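You operate a simulated robot arm through the tools that you are given. There is no shell and no other tool. Be economical: measure what you need, move in short steps, check, and stop when the job is done.

You run a simulated two-armed robot. Do the job below in one go: nothing can be reset, and whatever is moved stays where it is left.

JOB
Carry the service case to the orange bench mat, open it and put the brown cartridge in the pot.
Fine: its catch turns to Open.

Only the result counts: the job must be done as asked and must still hold three seconds after the hand-in. Knocking over, shifting, dropping, spilling or breaking anything else fails it.

ROBOT AND FRAMES
Two 7-joint arms with fingered hands on one trunk, on a base that drives. Base frame: it is fixed to the floor where the robot stands at the start and does not move with it; the origin is under the middle of the robot, x ahead of it, y to its left, z up; the surface under the hand at the start is at about z = 80.3. Readings come in cm, degrees, newtons and seconds.
The left shoulder is at the start at [4.9, 18.5, 121.9], the right one opposite. With the tool pointing down near the work surface each hand reaches from about 10 to 80 cm from the robot's upright axis, wherever it stands, measured 20 degrees to its own side. Places, roughly: cart outlet tap [-110, 130, 60]; cart plug (4x4x8 cm) [-100, 90, 20]; cart switch [-100, 130, 60]; case catch [40, -10, 90]; case lid [50, 0, 90]; grey pot [-125, 125, 50]; top of the orange bench mat [50, 60, 90]. Payload 4 kg a hand.
The TCP of each hand is the grasp point between the finger pads, 2.6 cm short of the fingertips. In the tool frame z runs along the fingers and y along their closing line. The gripper opens to 13.2 cm. The gripper's body begins 7.3 cm behind the TCP. The gripper is a hand of 3 fingers: y runs from the thumb to the fingers, the wrist lies at [0, 0, -22.4] in the tool frame.
Orientation is that of the tool frame in the base frame, as a unit quaternion [w, x, y, z]. With the fingers straight down and closing along the base's y, the tool's x points along the base's -x, its y along +y and its z along -z.

CONTROLS
- The arms move only by the tool apply_moves. It takes "left_commands", "right_commands" or both (then of equal length, played together; a hand with none holds still); each is a list of rows, each a list of 6 numbers: the shift along the tool's x, y, z in cm, then the turn, a rotation vector about the tool's x, y, z in degrees. In form: [[dx, dy, dz, rx, ry, rz], ...]. A call has 1 to 20 rows; each row shifts and turns the commanded pose from where the row before left it, along the tool's axes as they then stand. Rows are played at 5 a second. More than 5 cm and 8.6 degrees between two rows, and nothing of the call is played. A pose out of reach is approached as far as the arm can. The call stops where the force on the tool passes 90 N (or 10 N more than at its start, if that is more) or the arm is blocked; 0.2 s more then pass. In this call time passes only in rows, and 0.2 s behind the last. It gives the time, the measured TCP pose, the force on the tool (base axes), the opening and the grip force at its end, in the units of the frame above (readings bear some noise), with the torque about the TCP (base axes, N m) and any sound that the robot's microphone picked up.
- Cameras (640 x 400 px; columns grow to the right, rows downward): "scene" is now at [14.6, -0.26, 144.86]; the picture's right is [0.08, -1.00, -0.01], its down [-0.54, -0.03, -0.84] and it looks along [0.84, 0.07, -0.54] (base axes); focal length 214 px, centre (320, 200). "left" rides on the left gripper at [-6.2, 0.3, -9.2] in its tool frame; the picture's right is [-0.05, -1.00, 0.00], its down [0.83, -0.04, -0.56] and it looks along [0.55, -0.03, 0.83] (tool axes); focal length 230 px, centre (320, 200). "right" rides on the right gripper at [6.2, 0.3, -9.2] in its tool frame; the picture's right is [-0.05, 1.00, 0.00], its down [-0.83, -0.04, -0.56] and it looks along [-0.55, -0.03, 0.83] (tool axes); focal length 230 px, centre (320, 200). There is no depth. A picture from a camera that has moved, and an enlarged one, comes with that camera's place and axes in the base frame and with its lens. The place of the scene camera against the robot may be out by one fixed shift of up to 1.2 cm in any direction.
- camera(camera): a new picture of that camera. No time passes.
- lift_body(by): slides the trunk up (or, below 0, down) by that many cm; the arms and the scene camera ride with it, the base frame stays. It gives what a move gives, with no picture.
- drive_base(legs): drives the robot by 1 to 6 legs, each [ahead, left, turn to the left] in cm, cm and degrees, along the robot's own axes; the way and the turn of a leg run together, so that a leg with both is an arc; at most 150 cm and 180 degrees a leg. The arms and the cameras ride along, it lands a little off, and it stops where it bumps. It gives what a move gives.
- curl_fingers(finger1, finger2, thumb_bend, hand): sets how far each is bent, from 0 (flat) to 1 (curled in); at 0.3 the hand is open as for a grip, at 0.7 the pads meet at the TCP. One left out holds its place. A second passes; each finger stops where it meets its share of the squeeze, and holds until it gets a number again. It is the only way to open and close the hand. It gives what a move gives, with no picture; readings hold the bend of each and the force on the fingers (four entries, about 0 where the hand has none), thumb and palm.
- head_to(pan, tilt): turns the head with the scene camera to pan (to the left, within 86 degrees either way) and tilt (down, from -29 to 69), counted from straight ahead of the robot. It gives what a move gives.
- zoom(camera, box): a new picture of the part [left, top, right, bottom] of that camera's present view, enlarged. No time passes.
- hand_in(): hands the job in; it is judged then, once.

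Work in short steps. Places have to be worked out from the pictures, the camera data and where the tool is seen: move nearer, look again, correct. Check each grasp and each placing, and mend what went wrong. You have 120 turns and 92 pictures in all, those below and enlarged ones among them. Open the grippers and draw the arms clear of the work before you hand the job in, unless the task says otherwise; then end with one line.

The tools are called after ">>>" as name(argument=value, ...) on one line, values as JSON. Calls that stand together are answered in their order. apply_moves: Moves the arms, as the interface text tells. Its arguments: {"type":"object","properties":{"left_commands":{"type":"array"},"right_commands":{"type":"array"}},"required":[]} The other tools are called the same way: lift_body (by) slides the trunk up or down; curl_fingers (finger1, finger2, thumb_bend, hand) moves the fingers one by one; drive_base (legs) drives the base; head_to (pan, tilt) turns the head that bears the scene camera; camera (camera) takes a picture; zoom (camera, box) takes an enlarged picture of a part of a camera's view; hand_in () hands the job in.

At the start:

```text
t: 0.0
left_ee_pos: [48.75, 28.38, 134.27]
left_tcp_rot: [0.0, -0.001, 1.0, 0.0]
left_force: [0.4, -0.6, -0.5]
left_torque: [0.0, 0.03, 0.01]
left_finger_gap: 13.2
left_grip_force: 0.0
left_shape: jaw
left_bend: [0.3, 0.3, 0.3]
left_finger forces: [0.0, 0.0, 0.0, 0.0, 0.0, 0.1]
right_ee_pos: [45.54, -17.8, 130.32]
right_tcp_rot: [0.0, 0.0, 1.0, 0.0]
right_force: [-0.5, -0.1, 0.0]
right_torque: [-0.03, 0.01, -0.01]
right_finger_gap: 13.16
right_grip_force: 0.2
right_shape: jaw
right_bend: [0.3, 0.3, 0.3]
right_finger forces: [0.1, 0.0, 0.0, 0.0, 0.0, 0.0]
trunk travel left (down, up): [-25.0, 21.2]
robot x, y, heading: [-0.03, 0.35, 0.2]
head pan, tilt: [4.4, 25.8]
```

scene: 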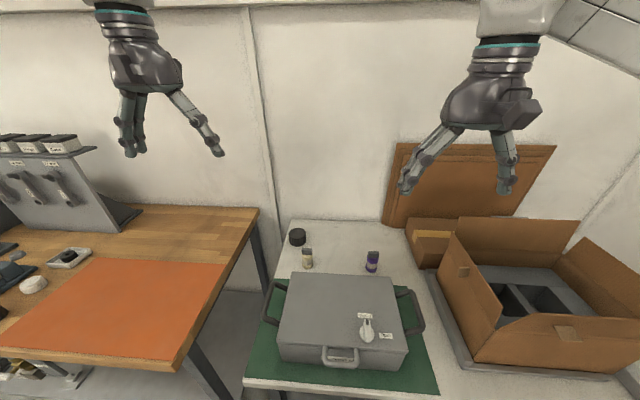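
right: 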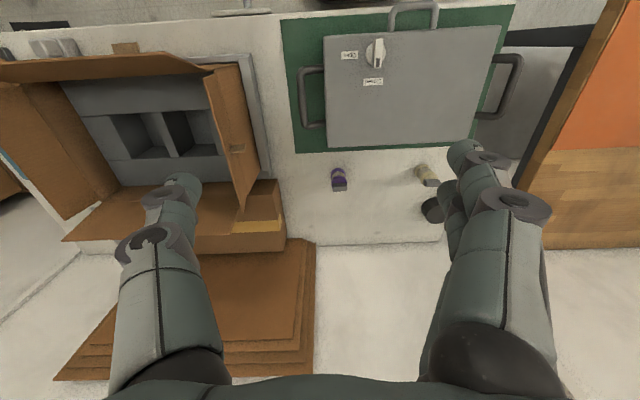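
left: 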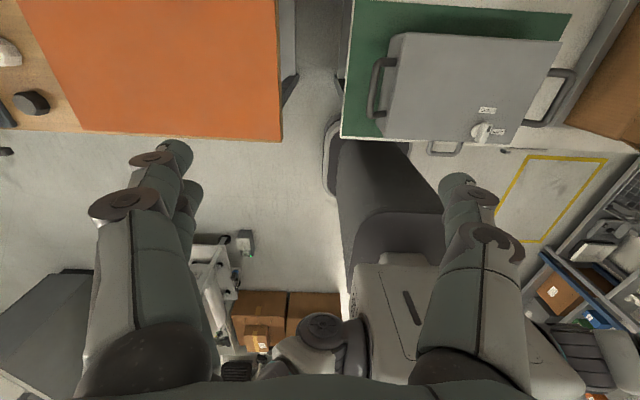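

The case sits on the green mat with a handle on each side, one in front and a catch on the lid. I zoom in on the case and the catch first.

>>> zoom(camera="scene", box=[240, 220, 460, 400])

>>> zoom(camera="right", box=[280, 0, 540, 160])

>>> zoom(camera="left", box=[340, 0, 620, 170])

```text
2.22 times, centred on (350, 310) of scene
camera zoom: at [14.6, -0.26, 144.86], right [0.08, -1.0, -0.01], down [-0.54, -0.03, -0.84], along [0.84, 0.07, -0.54], focal length 477 px, centre (253, -44)
```

zoom: 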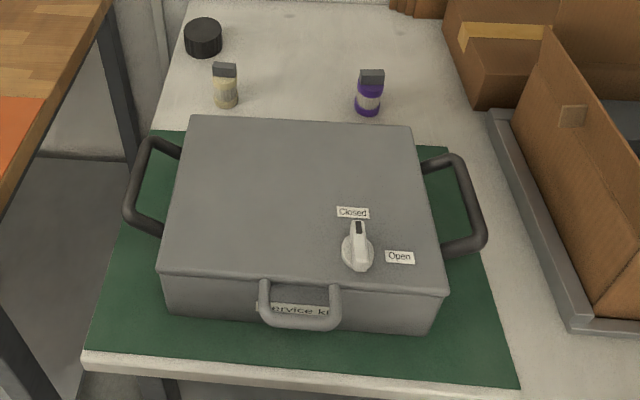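

```text
2.46 times, centred on (410, 80) of right
camera zoom: at [39.45, -17.25, 139.62], right [0.05, 1.0, 0.0], down [0.83, -0.04, 0.56], along [0.55, -0.03, -0.83], focal length 566 px, centre (98, 495)
```

zoom: 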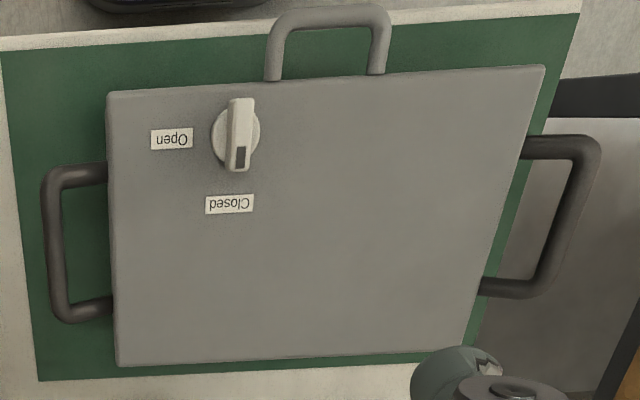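

```text
2.29 times, centred on (480, 85) of left
camera zoom: at [54.93, 28.7, 143.55], right [0.05, -1.0, 0.0], down [-0.83, -0.04, 0.56], along [-0.55, -0.03, -0.83], focal length 526 px, centre (-46, 463)
```

zoom: 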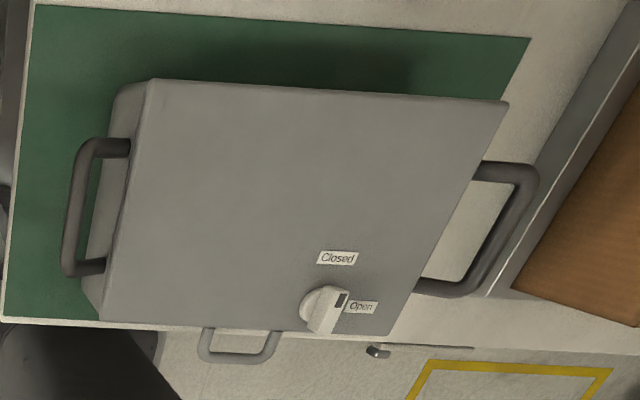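

From the two hand cameras I place the case lid at x 37.9–57.9, y −16.7–12.9, z≈91. The side handle bars run along x at about y 17.4 and −21.2, z≈92. I half-bend the inner digits so they fit between bar and case, then come down above the bars.

>>> curl_fingers(hand="left", finger1=0.42, finger2=0.42, thumb_bend=0.56)

>>> curl_fingers(hand="right", finger1=0.56, finger2=0.56, thumb_bend=0.42)

>>> apply_moves(left_commands=[[0.12, -1.57, 4.15, 0, 0, 0], [0.12, -1.57, 4.15, 0, 0, 0], [0.12, -1.57, 4.15, 0, 0, 0], [0.12, -1.57, 4.15, 0, 0, 0], [0.12, -1.57, 4.15, 0, 0, 0], [0.12, -1.57, 4.15, 0, 0, 0], [0.12, -1.57, 4.15, 0, 0, 0]], right_commands=[[-0.34, -0.5, 3.6, 0, 0, 0], [-0.34, -0.5, 3.6, 0, 0, 0], [-0.34, -0.5, 3.6, 0, 0, 0], [-0.34, -0.5, 3.6, 0, 0, 0], [-0.34, -0.5, 3.6, 0, 0, 0], [-0.34, -0.5, 3.6, 0, 0, 0], [-0.34, -0.5, 3.6, 0, 0, 0]])

>>> camera(camera="left")

>>> camera(camera="right")

>>> camera(camera="scene")

```text
t: 1.0
left_ee_pos: [48.67, 28.28, 134.35]
left_tcp_rot: [0.0, 0.001, 1.0, 0.0]
left_force: [0.2, 0.4, 0.2]
left_torque: [-0.02, 0.01, 0.01]
left_finger_gap: 7.21
left_grip_force: 0.0
left_shape: fingers
left_bend: [0.42, 0.42, 0.56]
left_finger forces: [0.1, 0.1, 0.1, 0.0, 0.1, 0.0]
right_ee_pos: [45.51, -17.6, 130.36]
right_tcp_rot: [0.0, -0.001, 1.0, 0.0]
right_force: [-0.6, -0.2, 0.2]
right_torque: [0.03, -0.01, 0.01]
right_finger_gap: 13.2
right_grip_force: 0.0
right_shape: jaw
right_bend: [0.3, 0.3, 0.3]
right_finger forces: [0.0, 0.1, 0.0, 0.0, 0.0, 0.0]
trunk travel left (down, up): [-25.0, 21.2]
robot x, y, heading: [0.07, 0.06, 0.1]
head pan, tilt: [4.4, 25.8]
```

```text
t: 2.0
left_ee_pos: [48.74, 28.42, 134.31]
left_tcp_rot: [0.0, 0.0, 1.0, 0.0]
left_force: [-1.1, 0.5, -0.4]
left_torque: [0.03, 0.02, 0.0]
left_finger_gap: 7.21
left_grip_force: 0.1
left_shape: fingers
left_bend: [0.42, 0.42, 0.56]
left_finger forces: [0.1, 0.0, 0.0, 0.1, 0.0, 0.0]
right_ee_pos: [45.53, -17.7, 130.25]
right_tcp_rot: [-0.001, 0.001, 1.0, -0.001]
right_force: [0.0, 0.2, 0.9]
right_torque: [0.0, -0.02, -0.01]
right_finger_gap: 7.21
right_grip_force: 0.1
right_shape: fingers
right_bend: [0.56, 0.56, 0.42]
right_finger forces: [0.0, 0.0, 0.1, 0.0, 0.0, 0.0]
trunk travel left (down, up): [-25.0, 21.2]
robot x, y, heading: [-0.11, -0.3, 0.1]
head pan, tilt: [4.4, 25.8]
```

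```text
t: 3.6
left_ee_pos: [47.72, 17.2, 105.25]
left_tcp_rot: [-0.001, -0.001, 1.0, 0.0]
left_force: [0.0, 0.0, 0.7]
left_torque: [-0.01, 0.04, 0.0]
left_finger_gap: 7.16
left_grip_force: 0.0
left_shape: fingers
left_bend: [0.42, 0.42, 0.56]
left_finger forces: [0.0, 0.1, 0.0, 0.0, 0.0, 0.0]
right_ee_pos: [47.88, -21.3, 105.14]
right_tcp_rot: [0.0, 0.0, 1.0, 0.002]
right_force: [0.1, -0.6, -0.4]
right_torque: [0.0, 0.01, 0.0]
right_finger_gap: 7.2
right_grip_force: 0.1
right_shape: fingers
right_bend: [0.56, 0.56, 0.42]
right_finger forces: [0.0, 0.0, 0.1, 0.0, 0.0, 0.0]
trunk travel left (down, up): [-25.0, 21.2]
robot x, y, heading: [0.19, -0.18, 0.0]
head pan, tilt: [4.4, 25.8]
```

```text
85 pictures are left
camera left: at [53.88, 17.49, 114.36], right [0.05, -1.0, 0.0], down [-0.83, -0.04, 0.56], along [-0.56, -0.03, -0.83], focal length 230 px, centre (320, 200)
```

left: 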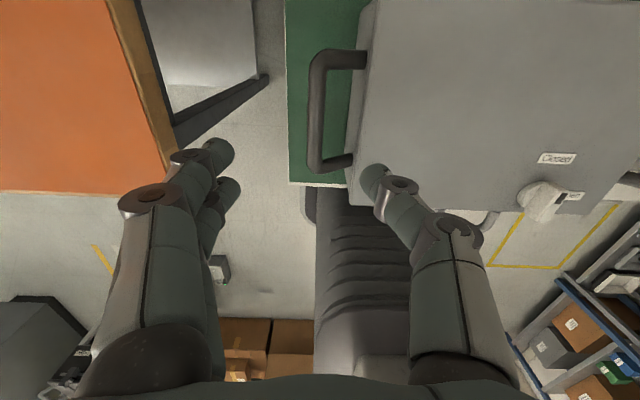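

```text
84 pictures are left
camera right: at [41.78, -20.88, 114.47], right [0.05, 1.0, 0.0], down [0.83, -0.04, 0.55], along [0.55, -0.03, -0.83], focal length 230 px, centre (320, 200)
```

right: 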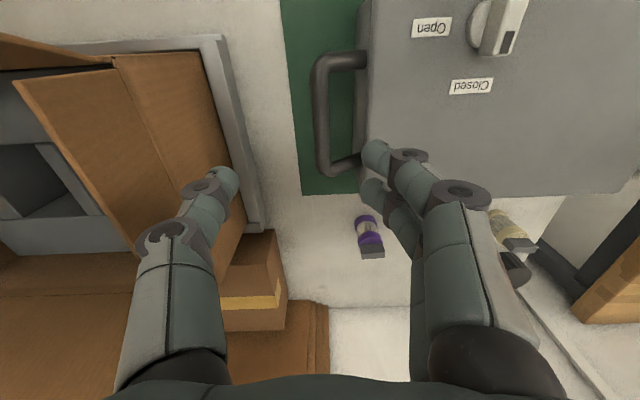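

```text
83 pictures are left
camera scene: at [14.8, -0.33, 144.83], right [0.08, -1.0, -0.01], down [-0.54, -0.03, -0.84], along [0.84, 0.07, -0.54], focal length 214 px, centre (320, 200)
```

scene: 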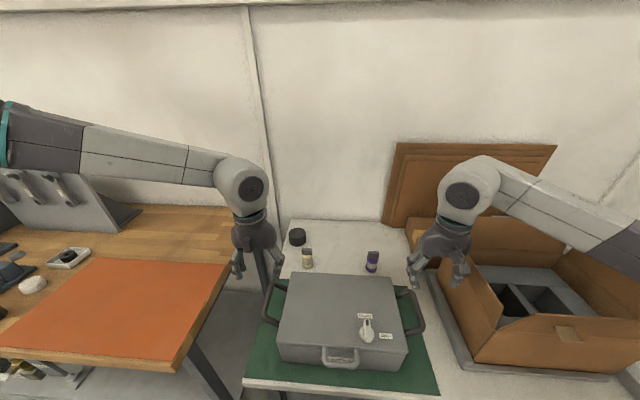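

Seen from straight above, the bars are at y=17.47 and y=−21.2, centred near x 48. The inner digits stand too close to the lid edge, so I bend them a little more and then lower.

>>> curl_fingers(hand="left", thumb_bend=0.63)

>>> curl_fingers(hand="right", finger1=0.63, finger2=0.63)

>>> apply_moves(left_commands=[[0, 0.04, 3.5, 0, 0, 0], [0, 0.04, 3.5, 0, 0, 0], [0, 0, 2.0, 0, 0, 0]], right_commands=[[0, 0.04, 3.5, 0, 0, 0], [0, 0.04, 3.5, 0, 0, 0], [0, 0, 2.0, 0, 0, 0]])

>>> camera(camera="left")

>>> camera(camera="right")

```text
t: 4.6
left_ee_pos: [47.56, 17.23, 105.23]
left_tcp_rot: [0.0, 0.001, 1.0, 0.0]
left_force: [0.1, 0.6, 0.8]
left_torque: [0.01, -0.01, -0.02]
left_finger_gap: 6.04
left_grip_force: 0.1
left_shape: fingers
left_bend: [0.42, 0.42, 0.63]
left_finger forces: [0.0, 0.1, 0.0, 0.1, 0.0, 0.0]
right_ee_pos: [47.71, -21.26, 105.28]
right_tcp_rot: [0.0, 0.001, 1.0, 0.0]
right_force: [0.0, -0.2, 0.1]
right_torque: [0.05, -0.01, -0.04]
right_finger_gap: 7.2
right_grip_force: 0.0
right_shape: fingers
right_bend: [0.56, 0.56, 0.42]
right_finger forces: [0.0, 0.1, 0.0, 0.0, 0.0, 0.1]
trunk travel left (down, up): [-25.0, 21.2]
robot x, y, heading: [-0.2, 0.1, 0.2]
head pan, tilt: [4.4, 25.8]
```

```text
t: 5.6
left_ee_pos: [47.65, 17.17, 105.21]
left_tcp_rot: [-0.001, 0.0, 1.0, 0.0]
left_force: [0.3, -0.2, 0.1]
left_torque: [0.05, 0.0, 0.0]
left_finger_gap: 6.03
left_grip_force: 0.1
left_shape: fingers
left_bend: [0.42, 0.42, 0.63]
left_finger forces: [0.0, 0.1, 0.0, 0.1, 0.1, 0.0]
right_ee_pos: [47.64, -21.14, 105.29]
right_tcp_rot: [0.0, 0.0, 1.0, 0.0]
right_force: [-0.3, 0.2, 0.5]
right_torque: [-0.02, -0.01, -0.02]
right_finger_gap: 6.07
right_grip_force: 0.0
right_shape: fingers
right_bend: [0.63, 0.63, 0.42]
right_finger forces: [0.0, 0.0, 0.1, 0.0, 0.0, 0.0]
trunk travel left (down, up): [-25.0, 21.2]
robot x, y, heading: [0.21, -0.05, -0.0]
head pan, tilt: [4.4, 25.8]
```

```text
t: 6.4
left_ee_pos: [47.98, 17.71, 96.14]
left_tcp_rot: [0.0, 0.0, 1.0, 0.0]
left_force: [0.2, -0.3, 0.2]
left_torque: [-0.03, 0.01, -0.01]
left_finger_gap: 6.06
left_grip_force: 0.1
left_shape: fingers
left_bend: [0.42, 0.42, 0.63]
left_finger forces: [0.0, 0.0, 0.1, 0.0, 0.0, 0.1]
right_ee_pos: [47.91, -21.14, 96.22]
right_tcp_rot: [0.0, 0.0, 1.0, 0.001]
right_force: [0.2, -0.4, 0.6]
right_torque: [-0.02, 0.02, 0.0]
right_finger_gap: 6.04
right_grip_force: 0.1
right_shape: fingers
right_bend: [0.63, 0.63, 0.42]
right_finger forces: [0.0, 0.0, 0.0, 0.0, 0.0, 0.1]
trunk travel left (down, up): [-25.0, 21.2]
robot x, y, heading: [0.33, 0.14, -0.2]
head pan, tilt: [4.4, 25.8]
```

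```text
82 pictures are left
camera left: at [54.16, 17.91, 105.34], right [0.05, -1.0, 0.0], down [-0.83, -0.04, 0.56], along [-0.55, -0.03, -0.83], focal length 230 px, centre (320, 200)
```

left: 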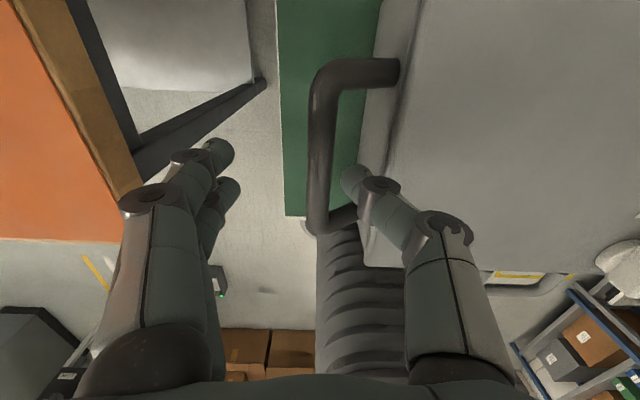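

```text
81 pictures are left
camera right: at [41.78, -20.78, 105.52], right [0.05, 1.0, 0.0], down [0.83, -0.04, 0.56], along [0.55, -0.03, -0.83], focal length 230 px, centre (320, 200)
```

right: 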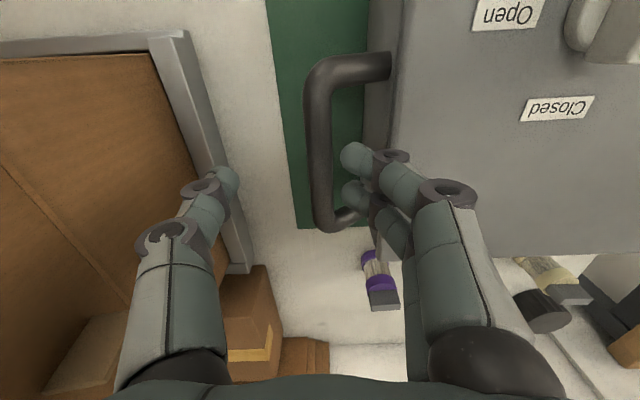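

Both bars run between the digits, with the inner digits clear of the lid. I lower the last 4 cm with a check for contact.

>>> apply_moves(left_commands=[[0, -0.05, 2.0, 0, 0, 0], [0, -0.05, 2.2, 0, 0, 0]], right_commands=[[0, 0, 2.0, 0, 0, 0], [0, 0, 2.2, 0, 0, 0]])

>>> camera(camera="left")

>>> camera(camera="right")

```text
t: 7.0
left_ee_pos: [47.95, 17.47, 91.98]
left_tcp_rot: [0.001, 0.0, 1.0, 0.0]
left_force: [1.1, 0.9, -0.8]
left_torque: [0.0, 0.04, -0.01]
left_finger_gap: 6.03
left_grip_force: 0.0
left_shape: fingers
left_bend: [0.42, 0.42, 0.63]
left_finger forces: [0.1, 0.0, 0.0, 0.0, 0.0, 0.0]
right_ee_pos: [48.02, -20.96, 92.0]
right_tcp_rot: [0.0, 0.0, 1.0, 0.0]
right_force: [-0.3, 0.2, -1.1]
right_torque: [0.01, 0.01, 0.0]
right_finger_gap: 6.06
right_grip_force: 0.1
right_shape: fingers
right_bend: [0.63, 0.63, 0.42]
right_finger forces: [0.0, 0.1, 0.0, 0.0, 0.1, 0.1]
trunk travel left (down, up): [-25.0, 21.2]
robot x, y, heading: [0.32, -0.41, -0.0]
head pan, tilt: [4.4, 25.8]
```

```text
80 pictures are left
camera left: at [54.17, 17.71, 101.22], right [0.05, -1.0, 0.0], down [-0.83, -0.04, 0.56], along [-0.55, -0.03, -0.83], focal length 230 px, centre (320, 200)
```

left: 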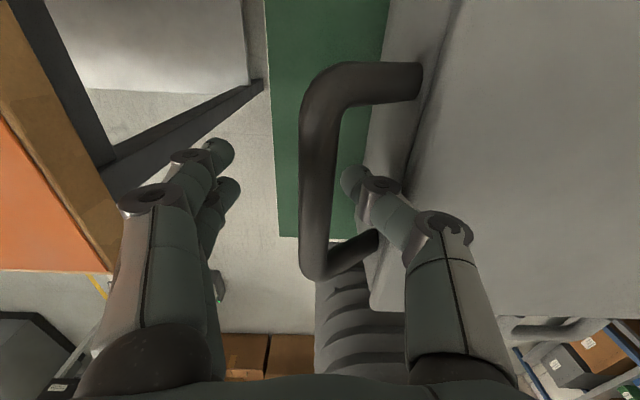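

```text
79 pictures are left
camera right: at [41.89, -20.69, 101.32], right [0.05, 1.0, 0.0], down [0.83, -0.04, 0.55], along [0.55, -0.03, -0.83], focal length 230 px, centre (320, 200)
```

right: 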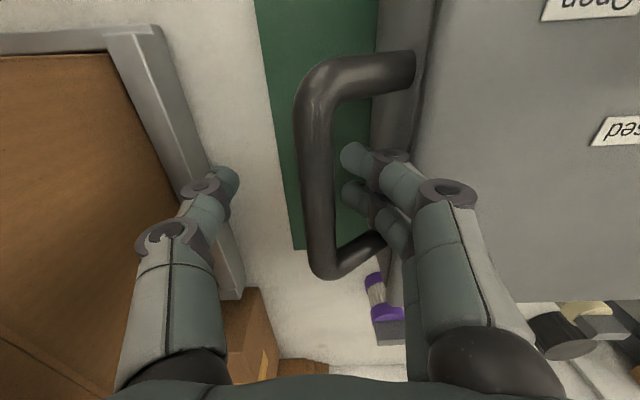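

The digits straddle both bars at the right height. I close both hands on them.

>>> curl_fingers(hand="left", finger1=0.8, finger2=0.8, thumb_bend=0.8)

>>> curl_fingers(hand="right", finger1=0.8, finger2=0.8, thumb_bend=0.8)

>>> camera(camera="left")

```text
t: 8.0
left_ee_pos: [48.04, 17.36, 91.99]
left_tcp_rot: [0.0, 0.0, 1.0, 0.0]
left_force: [0.4, -3.2, -5.3]
left_torque: [-0.05, 0.0, 0.02]
left_finger_gap: 0.0
left_grip_force: 0.2
left_shape: fingers
left_bend: [0.76, 0.76, 0.79]
left_finger forces: [0.0, 0.1, 0.0, 0.0, 0.0, 0.0]
right_ee_pos: [47.8, -20.95, 92.14]
right_tcp_rot: [0.0, -0.001, 1.0, -0.001]
right_force: [0.8, -0.4, -0.2]
right_torque: [0.0, 0.02, 0.04]
right_finger_gap: 6.05
right_grip_force: 0.1
right_shape: fingers
right_bend: [0.63, 0.63, 0.42]
right_finger forces: [0.0, 0.0, 0.0, 0.0, 0.1, 0.1]
trunk travel left (down, up): [-25.0, 21.2]
robot x, y, heading: [0.05, -0.46, 0.2]
head pan, tilt: [4.4, 25.8]
```

```text
t: 9.0
left_ee_pos: [48.07, 17.48, 92.0]
left_tcp_rot: [-0.001, -0.001, 1.0, 0.0]
left_force: [-0.9, -6.8, -6.7]
left_torque: [0.0, 0.02, -0.03]
left_finger_gap: 0.0
left_grip_force: 13.1
left_shape: fingers
left_bend: [0.76, 0.76, 0.8]
left_finger forces: [0.0, 0.0, 0.1, 0.1, 25.4, 0.0]
right_ee_pos: [48.0, -20.98, 91.94]
right_tcp_rot: [-0.002, 0.0, 1.0, 0.001]
right_force: [0.4, 7.2, -6.6]
right_torque: [-0.06, 0.02, 0.0]
right_finger_gap: 0.0
right_grip_force: 0.1
right_shape: fingers
right_bend: [0.79, 0.79, 0.73]
right_finger forces: [0.0, 0.0, 0.0, 0.0, 0.1, 0.1]
trunk travel left (down, up): [-25.0, 21.2]
robot x, y, heading: [0.05, 0.26, -0.0]
head pan, tilt: [4.4, 25.8]
```

```text
78 pictures are left
camera left: at [54.17, 17.71, 101.21], right [0.05, -1.0, 0.0], down [-0.83, -0.04, 0.56], along [-0.56, -0.03, -0.83], focal length 230 px, centre (320, 200)
```

left: 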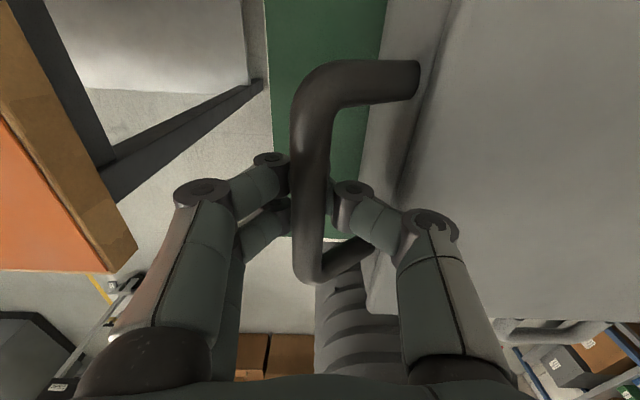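

The fingers met below the bars, so the bars sit about 1 cm above the grip point. I reopen slightly, rise 1.2 cm and close again for a firm pad grip.

>>> curl_fingers(hand="left", finger1=0.5, finger2=0.5, thumb_bend=0.6)

>>> curl_fingers(hand="right", finger1=0.6, finger2=0.6, thumb_bend=0.5)

>>> apply_moves(left_commands=[[0, 0, -1.2, 0, 0, 0]], right_commands=[[0, -0.1, -1.2, 0, 0, 0]])

>>> curl_fingers(hand="left", finger1=0.75, finger2=0.75, thumb_bend=0.75)

>>> curl_fingers(hand="right", finger1=0.75, finger2=0.75, thumb_bend=0.75)

>>> camera(camera="left")

>>> camera(camera="right")

```text
t: 10.0
left_ee_pos: [47.97, 17.49, 92.02]
left_tcp_rot: [0.0, 0.0, 1.0, 0.0]
left_force: [1.3, 4.6, 2.8]
left_torque: [-0.1, 0.02, 0.05]
left_finger_gap: 4.84
left_grip_force: 2.6
left_shape: fingers
left_bend: [0.5, 0.5, 0.61]
left_finger forces: [0.2, 0.0, 0.1, 0.0, 4.8, 0.0]
right_ee_pos: [47.93, -21.05, 92.15]
right_tcp_rot: [0.0, 0.0, 1.0, 0.001]
right_force: [0.7, 0.9, -5.9]
right_torque: [-0.06, 0.01, -0.02]
right_finger_gap: 0.01
right_grip_force: 0.0
right_shape: fingers
right_bend: [0.79, 0.79, 0.73]
right_finger forces: [0.0, 0.0, 0.0, 0.1, 0.0, 0.0]
trunk travel left (down, up): [-25.0, 21.2]
robot x, y, heading: [0.27, -0.15, 0.2]
head pan, tilt: [4.4, 25.8]
```

```text
t: 11.0
left_ee_pos: [47.86, 17.36, 91.99]
left_tcp_rot: [0.0, 0.0, 1.0, 0.0]
left_force: [-0.5, 1.7, 0.4]
left_torque: [-0.01, 0.01, 0.0]
left_finger_gap: 4.96
left_grip_force: 0.4
left_shape: fingers
left_bend: [0.5, 0.5, 0.61]
left_finger forces: [0.0, 0.1, 0.0, 0.0, 1.4, 0.0]
right_ee_pos: [48.01, -21.15, 92.14]
right_tcp_rot: [0.0, 0.001, 1.0, 0.0]
right_force: [0.6, -4.3, 2.6]
right_torque: [0.1, 0.0, -0.05]
right_finger_gap: 4.86
right_grip_force: 3.1
right_shape: fingers
right_bend: [0.61, 0.61, 0.5]
right_finger forces: [2.4, 2.6, 0.0, 0.0, 0.0, 0.0]
trunk travel left (down, up): [-25.0, 21.2]
robot x, y, heading: [-0.11, -0.26, 0.1]
head pan, tilt: [4.4, 25.8]
```

```text
t: 11.4
left_ee_pos: [47.74, 17.41, 93.38]
left_tcp_rot: [0.001, 0.0, 1.0, -0.001]
left_force: [-0.9, 0.0, -0.1]
left_torque: [0.0, 0.04, -0.02]
left_finger_gap: 5.06
left_grip_force: 0.1
left_shape: fingers
left_bend: [0.5, 0.5, 0.6]
left_finger forces: [0.0, 0.0, 0.1, 0.1, 0.1, 0.0]
right_ee_pos: [47.77, -21.13, 93.19]
right_tcp_rot: [0.0, -0.001, 1.0, 0.001]
right_force: [0.1, 0.3, 0.7]
right_torque: [-0.01, 0.0, 0.01]
right_finger_gap: 5.08
right_grip_force: 0.1
right_shape: fingers
right_bend: [0.6, 0.6, 0.5]
right_finger forces: [0.0, 0.1, 0.1, 0.1, 0.0, 0.1]
trunk travel left (down, up): [-25.0, 21.2]
robot x, y, heading: [0.33, -0.37, -0.0]
head pan, tilt: [4.4, 25.8]
```

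```text
t: 12.4
left_ee_pos: [47.86, 17.44, 93.4]
left_tcp_rot: [0.0, -0.001, 1.0, 0.0]
left_force: [-0.6, 1.7, 0.3]
left_torque: [0.0, -0.01, 0.0]
left_finger_gap: 0.72
left_grip_force: 9.5
left_shape: fingers
left_bend: [0.72, 0.72, 0.71]
left_finger forces: [5.2, 5.2, 0.1, 0.0, 8.4, 0.0]
right_ee_pos: [47.89, -21.22, 93.17]
right_tcp_rot: [0.0, 0.0, 1.0, 0.0]
right_force: [0.8, 0.6, -0.4]
right_torque: [0.01, -0.04, 0.01]
right_finger_gap: 5.07
right_grip_force: 0.1
right_shape: fingers
right_bend: [0.6, 0.6, 0.5]
right_finger forces: [0.0, 0.0, 0.0, 0.0, 0.0, 0.1]
trunk travel left (down, up): [-25.0, 21.2]
robot x, y, heading: [0.36, -0.05, -0.0]
head pan, tilt: [4.4, 25.8]
```

```text
t: 13.4
left_ee_pos: [47.82, 17.47, 93.38]
left_tcp_rot: [-0.001, -0.001, 1.0, 0.0]
left_force: [0.2, 0.9, -5.2]
left_torque: [-0.01, 0.0, -0.02]
left_finger_gap: 0.69
left_grip_force: 9.7
left_shape: fingers
left_bend: [0.73, 0.73, 0.71]
left_finger forces: [5.5, 5.4, 0.0, 0.0, 7.9, 0.1]
right_ee_pos: [48.1, -21.25, 93.09]
right_tcp_rot: [-0.001, 0.0, 1.0, 0.0]
right_force: [-0.1, -1.2, -5.6]
right_torque: [-0.02, 0.0, 0.03]
right_finger_gap: 0.31
right_grip_force: 7.1
right_shape: fingers
right_bend: [0.73, 0.73, 0.71]
right_finger forces: [3.0, 3.4, 0.0, 0.1, 7.7, 0.1]
trunk travel left (down, up): [-25.0, 21.2]
robot x, y, heading: [0.06, -0.19, 0.1]
head pan, tilt: [4.4, 25.8]
```

```text
77 pictures are left
camera left: at [54.13, 17.7, 102.54], right [0.05, -1.0, 0.0], down [-0.83, -0.04, 0.56], along [-0.56, -0.03, -0.83], focal length 230 px, centre (320, 200)
```

left: 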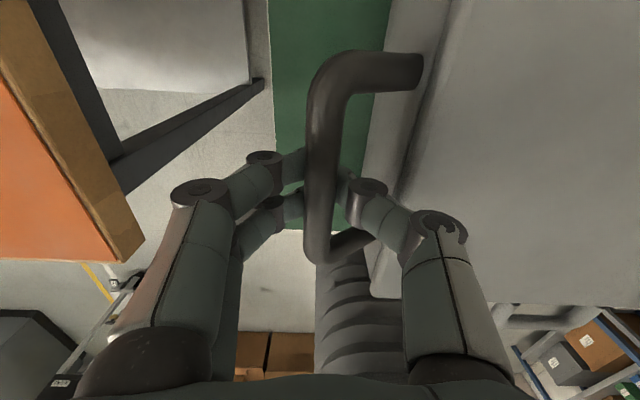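

```text
76 pictures are left
camera right: at [41.83, -20.82, 102.41], right [0.05, 1.0, 0.0], down [0.83, -0.04, 0.55], along [0.55, -0.03, -0.83], focal length 230 px, centre (320, 200)
```

right: 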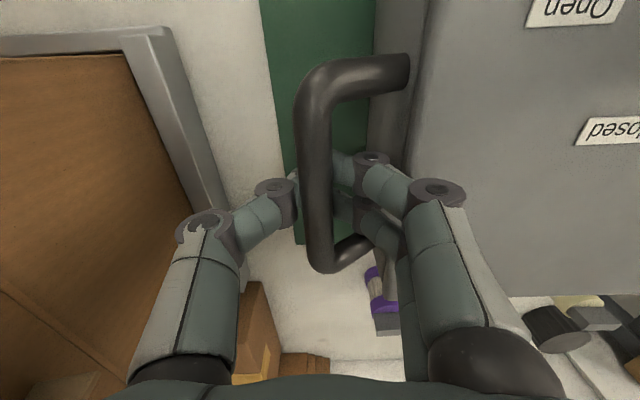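

Both hands now carry contact on fingers and thumb, with the bars cradled just above the pads. I test-lift 2 cm.

>>> apply_moves(left_commands=[[0, 0, -0.6, 0, 0, 0], [0, 0, -0.7, 0, 0, 0], [0, 0, -0.7, 0, 0, 0]], right_commands=[[0, 0, -0.6, 0, 0, 0], [0, 0, -0.7, 0, 0, 0], [0, 0, -0.7, 0, 0, 0]])

>>> camera(camera="scene")

```text
t: 14.2
left_ee_pos: [47.96, 17.44, 95.3]
left_tcp_rot: [-0.001, 0.0, 1.0, 0.001]
left_force: [-0.6, 2.3, -5.7]
left_torque: [0.03, 0.0, -0.01]
left_finger_gap: 0.7
left_grip_force: 9.4
left_shape: fingers
left_bend: [0.73, 0.73, 0.71]
left_finger forces: [5.4, 5.4, 0.1, 0.0, 7.5, 0.1]
right_ee_pos: [48.1, -20.97, 95.18]
right_tcp_rot: [0.0, -0.001, 1.0, -0.001]
right_force: [0.8, -4.2, -5.5]
right_torque: [-0.01, 0.0, 0.03]
right_finger_gap: 0.32
right_grip_force: 7.7
right_shape: fingers
right_bend: [0.73, 0.73, 0.71]
right_finger forces: [3.0, 3.2, 0.1, 0.1, 8.5, 0.1]
trunk travel left (down, up): [-25.0, 21.2]
robot x, y, heading: [0.19, 0.14, -0.1]
head pan, tilt: [4.4, 25.8]
```

```text
75 pictures are left
camera scene: at [14.67, -0.27, 144.85], right [0.08, -1.0, -0.01], down [-0.54, -0.03, -0.84], along [0.84, 0.07, -0.54], focal length 214 px, centre (320, 200)
```

scene: 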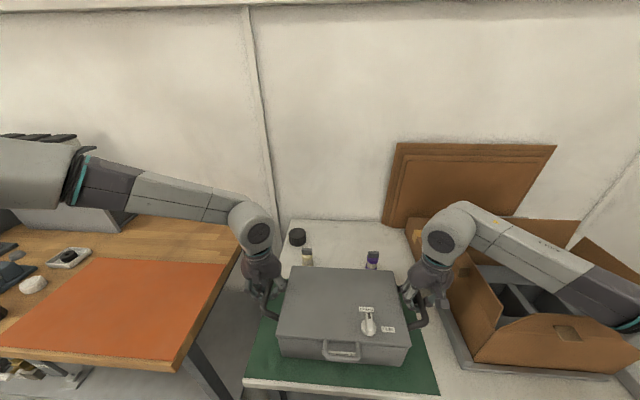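

The case lifts cleanly at about 5.6 N a hand. I raise it 10 cm with the trunk and look around to the left before driving.

>>> lift_body(by=10)

>>> camera(camera="scene")

>>> head_to(pan=70, tilt=40)

>>> camera(camera="scene")

```text
t: 15.5
left_ee_pos: [47.91, 17.39, 105.3]
left_tcp_rot: [-0.001, 0.0, 1.0, -0.001]
left_force: [0.4, 0.7, -5.4]
left_torque: [0.02, 0.0, 0.02]
left_finger_gap: 0.65
left_grip_force: 8.6
left_shape: fingers
left_bend: [0.73, 0.73, 0.71]
left_finger forces: [4.8, 4.7, 0.0, 0.0, 8.0, 0.0]
right_ee_pos: [47.96, -21.2, 104.98]
right_tcp_rot: [-0.001, 0.0, 1.0, 0.001]
right_force: [0.3, -1.0, -5.7]
right_torque: [0.0, -0.01, 0.05]
right_finger_gap: 0.29
right_grip_force: 7.3
right_shape: fingers
right_bend: [0.73, 0.73, 0.71]
right_finger forces: [3.1, 3.4, 0.1, 0.0, 7.1, 0.0]
trunk travel left (down, up): [-35.0, 11.2]
robot x, y, heading: [-0.15, -0.24, 0.3]
head pan, tilt: [4.4, 25.8]
```

```text
74 pictures are left
camera scene: at [10.06, -0.26, 156.08], right [0.08, -1.0, 0.0], down [-0.47, -0.03, -0.88], along [0.88, 0.07, -0.47], focal length 214 px, centre (320, 200)
```

scene: 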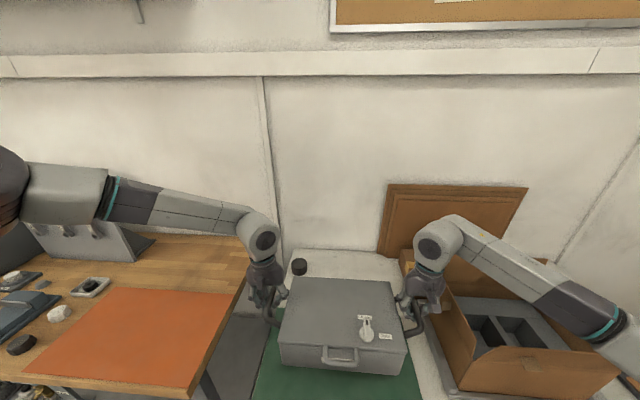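

```text
t: 16.9
left_ee_pos: [47.98, 17.36, 105.29]
left_tcp_rot: [-0.001, 0.001, 1.0, 0.0]
left_force: [0.4, 0.3, -6.2]
left_torque: [0.02, 0.0, 0.01]
left_finger_gap: 0.66
left_grip_force: 8.9
left_shape: fingers
left_bend: [0.73, 0.73, 0.71]
left_finger forces: [4.7, 4.7, 0.0, 0.0, 8.0, 0.0]
right_ee_pos: [48.0, -21.19, 105.0]
right_tcp_rot: [-0.001, 0.0, 1.0, 0.001]
right_force: [-0.4, -0.5, -5.2]
right_torque: [0.0, -0.03, 0.01]
right_finger_gap: 0.3
right_grip_force: 6.9
right_shape: fingers
right_bend: [0.73, 0.73, 0.71]
right_finger forces: [3.3, 3.3, 0.0, 0.0, 7.1, 0.0]
trunk travel left (down, up): [-35.0, 11.2]
robot x, y, heading: [0.18, -0.38, -0.1]
head pan, tilt: [70.0, 40.0]
```

```text
73 pictures are left
camera scene: at [3.7, 7.02, 154.09], right [0.94, -0.34, -0.03], down [-0.25, -0.6, -0.76], along [0.24, 0.72, -0.65], focal length 214 px, centre (320, 200)
```

scene: 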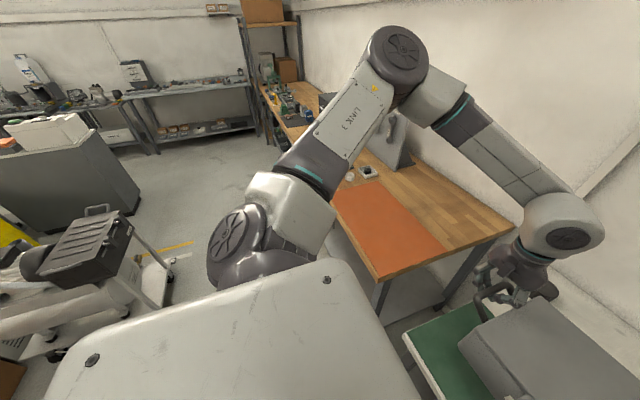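

The lane to the left in front of the bench looks clear. I drive left in two legs carrying the case.

>>> drive_base(legs=[[0, 32, 0], [0, 32.2, 0]])

>>> head_to(pan=0, tilt=42)

>>> camera(camera="scene")

>>> camera(camera="left")

```text
t: 20.8
left_ee_pos: [47.54, 82.81, 105.25]
left_tcp_rot: [-0.001, -0.003, 1.0, 0.001]
left_force: [0.2, 0.4, -6.1]
left_torque: [0.04, -0.04, -0.02]
left_finger_gap: 0.65
left_grip_force: 8.6
left_shape: fingers
left_bend: [0.73, 0.73, 0.71]
left_finger forces: [4.7, 4.6, 0.0, 0.0, 7.9, 0.1]
right_ee_pos: [47.89, 44.39, 105.08]
right_tcp_rot: [-0.001, -0.003, 1.0, 0.001]
right_force: [0.5, 0.3, -5.5]
right_torque: [-0.01, 0.01, 0.04]
right_finger_gap: 0.28
right_grip_force: 7.3
right_shape: fingers
right_bend: [0.73, 0.73, 0.71]
right_finger forces: [3.2, 3.4, 0.0, 0.0, 6.9, 0.0]
trunk travel left (down, up): [-35.0, 11.2]
robot x, y, heading: [-0.18, 64.91, 0.5]
head pan, tilt: [70.0, 40.0]
```

```text
t: 22.2
left_ee_pos: [47.66, 83.13, 105.22]
left_tcp_rot: [-0.001, -0.005, 1.0, 0.0]
left_force: [0.0, 1.4, -6.3]
left_torque: [0.0, 0.01, -0.01]
left_finger_gap: 0.65
left_grip_force: 7.8
left_shape: fingers
left_bend: [0.73, 0.73, 0.71]
left_finger forces: [4.8, 4.8, 0.1, 0.0, 7.5, 0.0]
right_ee_pos: [48.04, 44.47, 105.1]
right_tcp_rot: [-0.001, -0.003, 1.0, 0.0]
right_force: [0.6, -0.5, -5.3]
right_torque: [-0.01, 0.01, -0.02]
right_finger_gap: 0.26
right_grip_force: 6.8
right_shape: fingers
right_bend: [0.73, 0.73, 0.71]
right_finger forces: [3.1, 3.3, 0.0, 0.0, 7.1, 0.1]
trunk travel left (down, up): [-35.0, 11.2]
robot x, y, heading: [-0.08, 65.02, 0.4]
head pan, tilt: [0.0, 42.0]
```

```text
72 pictures are left
camera scene: at [8.87, 64.44, 153.61], right [0.01, -1.0, 0.0], down [-0.69, -0.01, -0.72], along [0.72, 0.01, -0.69], focal length 214 px, centre (320, 200)
```

scene: 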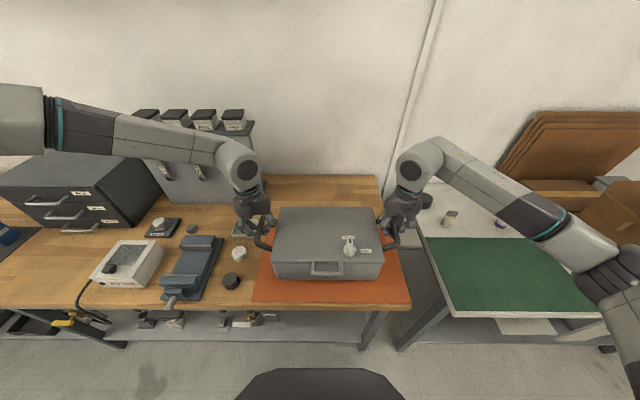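

```text
71 pictures are left
camera left: at [53.76, 83.4, 114.45], right [0.06, -1.0, 0.0], down [-0.83, -0.05, 0.56], along [-0.56, -0.03, -0.83], focal length 230 px, centre (320, 200)
```

left: 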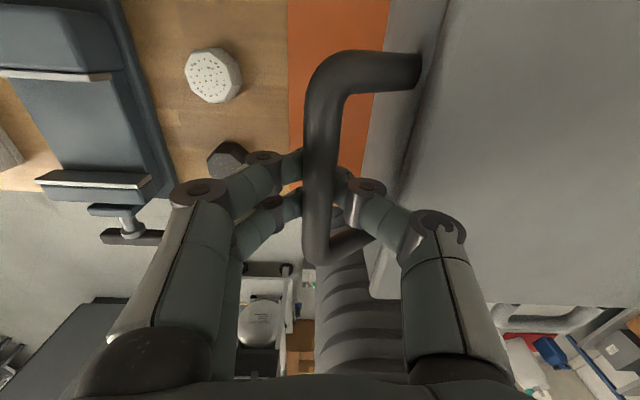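

The case hangs over the mat; the mat spans about y 37.5–87.1 and x 34–65. I shift it 1.2 cm right and 1.3 cm ahead to centre it, then lower it 8 cm.

>>> apply_moves(left_commands=[[-0.65, -0.6, 0, 0, 0, 0], [-0.65, -0.6, 0, 0, 0, 0]], right_commands=[[-0.65, -0.6, 0, 0, 0, 0], [-0.65, -0.6, 0, 0, 0, 0]])

>>> lift_body(by=-8)

>>> camera(camera="scene")

```text
t: 22.8
left_ee_pos: [48.95, 81.93, 105.27]
left_tcp_rot: [-0.001, -0.004, 1.0, -0.001]
left_force: [-0.7, 2.0, -6.3]
left_torque: [0.0, -0.03, 0.02]
left_finger_gap: 0.64
left_grip_force: 9.0
left_shape: fingers
left_bend: [0.73, 0.73, 0.71]
left_finger forces: [4.6, 5.0, 0.0, 0.0, 7.5, 0.0]
right_ee_pos: [49.29, 43.26, 105.18]
right_tcp_rot: [0.0, -0.003, 1.0, 0.0]
right_force: [-0.5, -1.9, -5.5]
right_torque: [-0.01, 0.0, 0.0]
right_finger_gap: 0.26
right_grip_force: 6.8
right_shape: fingers
right_bend: [0.74, 0.73, 0.71]
right_finger forces: [3.2, 3.1, 0.1, 0.0, 7.3, 0.0]
trunk travel left (down, up): [-35.0, 11.2]
robot x, y, heading: [-0.21, 65.31, 0.3]
head pan, tilt: [0.0, 42.0]
```

```text
t: 24.0
left_ee_pos: [48.83, 81.85, 97.22]
left_tcp_rot: [0.0, -0.004, 1.0, 0.0]
left_force: [0.2, -0.2, -0.3]
left_torque: [-0.04, 0.01, 0.03]
left_finger_gap: 0.0
left_grip_force: 0.0
left_shape: fingers
left_bend: [0.74, 0.74, 0.73]
left_finger forces: [0.0, 0.0, 0.0, 0.0, 0.1, 0.0]
right_ee_pos: [49.32, 43.36, 97.17]
right_tcp_rot: [0.0, -0.003, 1.0, 0.0]
right_force: [0.3, -0.2, -0.5]
right_torque: [0.0, 0.01, -0.02]
right_finger_gap: 0.0
right_grip_force: 0.1
right_shape: fingers
right_bend: [0.74, 0.74, 0.73]
right_finger forces: [0.0, 0.1, 0.0, 0.0, 0.1, 0.0]
trunk travel left (down, up): [-27.0, 19.2]
robot x, y, heading: [-0.15, 65.16, 0.5]
head pan, tilt: [0.0, 42.0]
```

```text
70 pictures are left
camera scene: at [12.16, 64.45, 144.78], right [0.01, -1.0, 0.0], down [-0.74, -0.01, -0.68], along [0.68, 0.01, -0.74], focal length 214 px, centre (320, 200)
```

scene: 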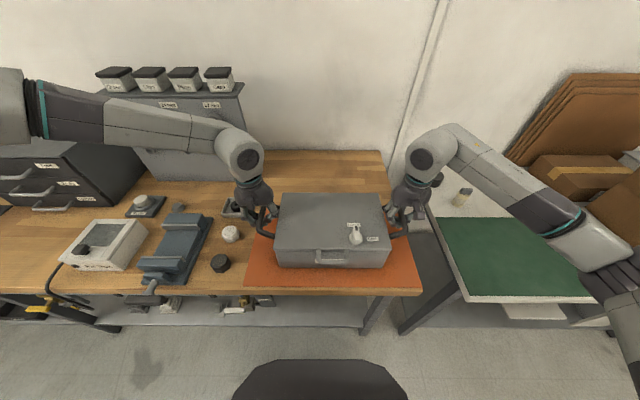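

The case already rests on the mat with no load on the hands. I open the digits around the bars and raise the hands straight up.

>>> curl_fingers(hand="left", finger1=0.44, finger2=0.44, thumb_bend=0.62)

>>> curl_fingers(hand="right", finger1=0.62, finger2=0.62, thumb_bend=0.44)

>>> apply_moves(left_commands=[[0, 0, -2, 0, 0, 0], [0, 0, -4, 0, 0, 0], [0, 0, -4.5, 0, 0, 0], [0, 0, -4.5, 0, 0, 0], [0, 0, -4.5, 0, 0, 0]], right_commands=[[0, 0, -2, 0, 0, 0], [0, 0, -4, 0, 0, 0], [0, 0, -4.5, 0, 0, 0], [0, 0, -4.5, 0, 0, 0], [0, 0, -4.5, 0, 0, 0]])

>>> camera(camera="scene")

>>> camera(camera="right")

>>> camera(camera="left")

```text
t: 25.0
left_ee_pos: [48.81, 81.84, 97.26]
left_tcp_rot: [0.0, -0.003, 1.0, 0.001]
left_force: [-0.5, 1.3, 1.6]
left_torque: [-0.04, 0.0, 0.03]
left_finger_gap: 5.69
left_grip_force: 1.0
left_shape: fingers
left_bend: [0.44, 0.44, 0.62]
left_finger forces: [0.0, 0.0, 0.1, 0.0, 1.5, 0.1]
right_ee_pos: [49.21, 43.21, 97.24]
right_tcp_rot: [0.0, -0.003, 1.0, 0.0]
right_force: [-0.8, 0.5, 0.2]
right_torque: [-0.03, 0.02, -0.03]
right_finger_gap: 0.0
right_grip_force: 0.2
right_shape: fingers
right_bend: [0.74, 0.74, 0.73]
right_finger forces: [0.1, 0.1, 0.0, 0.0, 0.0, 0.0]
trunk travel left (down, up): [-27.0, 19.2]
robot x, y, heading: [-0.39, 65.27, 0.2]
head pan, tilt: [0.0, 42.0]
```

```text
t: 26.0
left_ee_pos: [48.91, 81.79, 97.26]
left_tcp_rot: [-0.001, -0.004, 1.0, 0.0]
left_force: [0.0, 3.2, 0.9]
left_torque: [-0.02, 0.03, 0.0]
left_finger_gap: 5.6
left_grip_force: 1.4
left_shape: fingers
left_bend: [0.44, 0.44, 0.63]
left_finger forces: [0.0, 0.0, 0.0, 0.0, 3.4, 0.1]
right_ee_pos: [49.18, 43.2, 97.14]
right_tcp_rot: [0.001, -0.004, 1.0, 0.0]
right_force: [0.1, -8.2, 0.5]
right_torque: [0.1, -0.01, 0.01]
right_finger_gap: 5.38
right_grip_force: 3.5
right_shape: fingers
right_bend: [0.64, 0.64, 0.44]
right_finger forces: [3.9, 4.2, 0.0, 0.0, 0.0, 0.1]
trunk travel left (down, up): [-27.0, 19.2]
robot x, y, heading: [-0.56, 65.27, 0.6]
head pan, tilt: [0.0, 42.0]
```

```text
t: 27.2
left_ee_pos: [48.83, 82.2, 116.7]
left_tcp_rot: [0.0, -0.004, 1.0, 0.0]
left_force: [-0.3, 0.2, 0.0]
left_torque: [-0.03, -0.05, 0.01]
left_finger_gap: 5.74
left_grip_force: 0.0
left_shape: fingers
left_bend: [0.44, 0.44, 0.62]
left_finger forces: [0.0, 0.1, 0.0, 0.0, 0.1, 0.1]
right_ee_pos: [49.16, 43.08, 116.24]
right_tcp_rot: [0.0, -0.004, 1.0, 0.0]
right_force: [0.3, -0.1, -0.4]
right_torque: [0.01, -0.02, -0.03]
right_finger_gap: 5.78
right_grip_force: 0.1
right_shape: fingers
right_bend: [0.62, 0.62, 0.44]
right_finger forces: [0.0, 0.0, 0.0, 0.0, 0.0, 0.0]
trunk travel left (down, up): [-27.0, 19.2]
robot x, y, heading: [-0.16, 65.34, 0.6]
head pan, tilt: [0.0, 42.0]
```

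```text
69 pictures are left
camera scene: at [11.96, 64.45, 144.81], right [0.01, -1.0, 0.0], down [-0.74, -0.01, -0.68], along [0.68, 0.01, -0.74], focal length 214 px, centre (320, 200)
```

scene: 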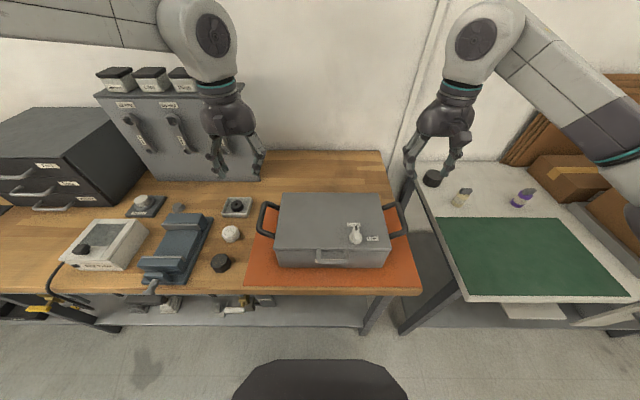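

```text
68 pictures are left
camera right: at [43.0, 43.5, 125.67], right [0.05, 1.0, 0.0], down [0.83, -0.04, 0.56], along [0.55, -0.03, -0.83], focal length 230 px, centre (320, 200)
```

right: 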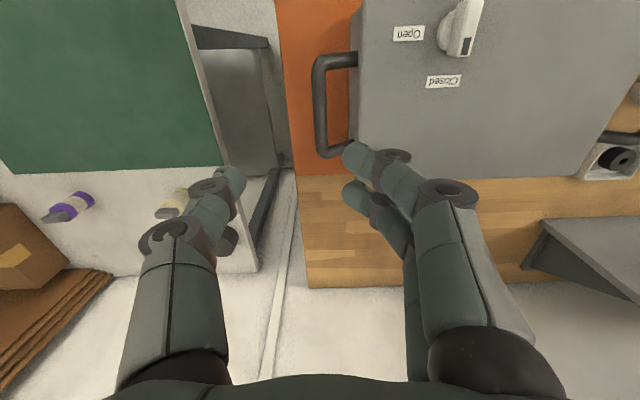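

```text
67 pictures are left
camera left: at [54.91, 82.44, 125.95], right [0.06, -1.0, 0.0], down [-0.83, -0.05, 0.55], along [-0.55, -0.03, -0.83], focal length 230 px, centre (320, 200)
```

left: 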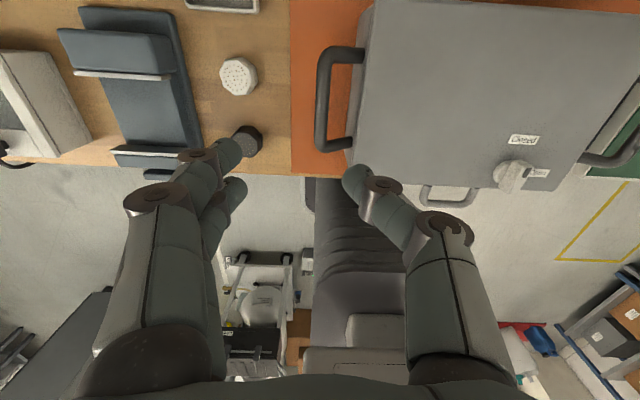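

The case sits on the mat with its lid now near z≈97 and the catch around [42.2, 56.2, 99]. I bring the right hand above the catch with fingers moderately open for a close look.

>>> curl_fingers(hand="right", finger1=0.5, finger2=0.5, thumb_bend=0.5)

>>> apply_moves(right_commands=[[1.75, 3.28, 0.8, 0, 0, 0], [1.75, 3.28, 0.8, 0, 0, 0], [1.75, 3.28, 0.8, 0, 0, 0], [1.75, 3.28, 0.8, 0, 0, 0]])

>>> camera(camera="right")

>>> zoom(camera="left", box=[420, 80, 640, 220])

>>> zoom(camera="scene", box=[240, 160, 440, 300])

```text
t: 28.2
left_ee_pos: [48.85, 82.0, 116.55]
left_tcp_rot: [0.0, -0.004, 1.0, 0.001]
left_force: [0.0, -0.5, -0.4]
left_torque: [0.01, 0.02, 0.01]
left_finger_gap: 5.77
left_grip_force: 0.1
left_shape: fingers
left_bend: [0.44, 0.44, 0.62]
left_finger forces: [0.1, 0.1, 0.1, 0.0, 0.0, 0.0]
right_ee_pos: [49.18, 43.15, 116.26]
right_tcp_rot: [0.0, -0.003, 1.0, 0.0]
right_force: [0.1, 0.4, 0.1]
right_torque: [-0.04, 0.03, 0.02]
right_finger_gap: 6.78
right_grip_force: 0.1
right_shape: fingers
right_bend: [0.5, 0.5, 0.5]
right_finger forces: [0.0, 0.0, 0.0, 0.1, 0.0, 0.1]
trunk travel left (down, up): [-27.0, 19.2]
robot x, y, heading: [-0.22, 65.43, 0.5]
head pan, tilt: [0.0, 42.0]
```

```text
t: 29.2
left_ee_pos: [48.98, 82.27, 116.56]
left_tcp_rot: [0.0, -0.004, 1.0, 0.0]
left_force: [-0.8, -0.1, -0.6]
left_torque: [-0.02, -0.01, -0.02]
left_finger_gap: 5.75
left_grip_force: 0.1
left_shape: fingers
left_bend: [0.44, 0.44, 0.62]
left_finger forces: [0.0, 0.0, 0.0, 0.0, 0.0, 0.0]
right_ee_pos: [42.19, 56.46, 113.24]
right_tcp_rot: [0.0, -0.003, 1.0, -0.002]
right_force: [-0.1, 0.8, 0.7]
right_torque: [-0.03, -0.02, -0.03]
right_finger_gap: 6.77
right_grip_force: 0.0
right_shape: fingers
right_bend: [0.5, 0.5, 0.5]
right_finger forces: [0.0, 0.0, 0.0, 0.0, 0.0, 0.0]
trunk travel left (down, up): [-27.0, 19.2]
robot x, y, heading: [-0.65, 65.32, 0.4]
head pan, tilt: [0.0, 42.0]
```

```text
66 pictures are left
camera right: at [36.09, 56.92, 122.49], right [0.05, 1.0, 0.0], down [0.83, -0.04, 0.55], along [0.55, -0.03, -0.83], focal length 230 px, centre (320, 200)
```

right: 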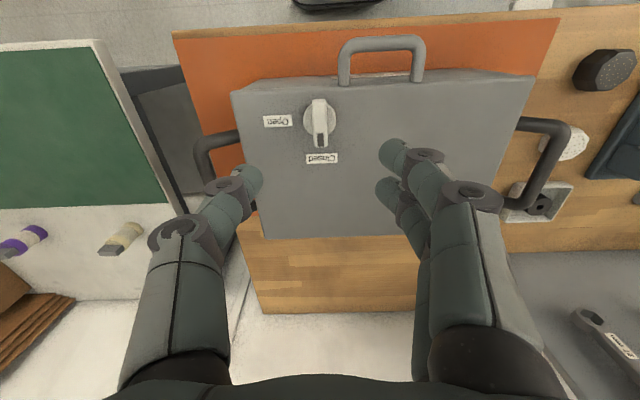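

```text
2.86 times, centred on (530, 150) of left
camera zoom: at [55.1, 82.57, 125.79], right [0.06, -1.0, 0.0], down [-0.83, -0.05, 0.56], along [-0.55, -0.03, -0.83], focal length 657 px, centre (-280, 343)
```

zoom: 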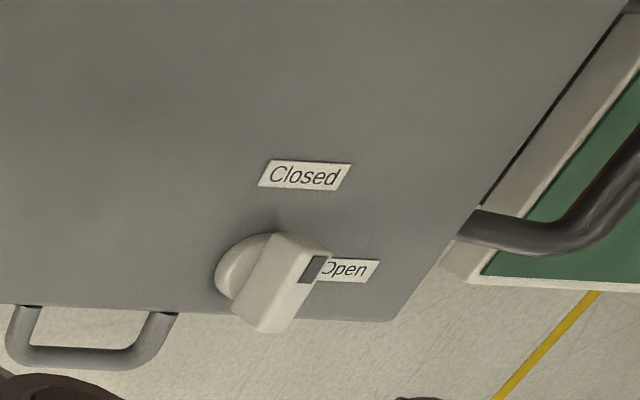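

```text
2.86 times, centred on (340, 230) of scene
camera zoom: at [12.17, 64.61, 144.78], right [0.01, -1.0, 0.0], down [-0.74, -0.01, -0.68], along [0.68, 0.0, -0.74], focal length 613 px, centre (263, 114)
```

zoom: 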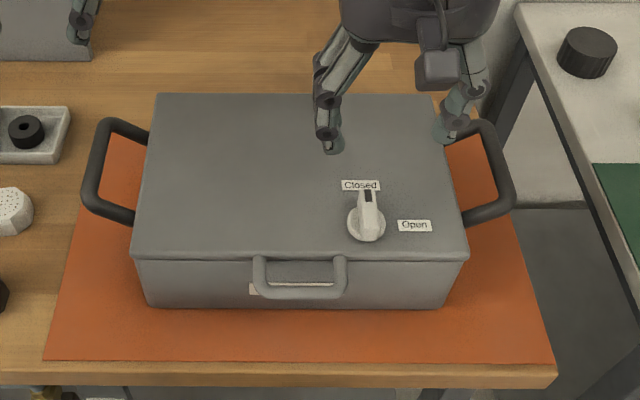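

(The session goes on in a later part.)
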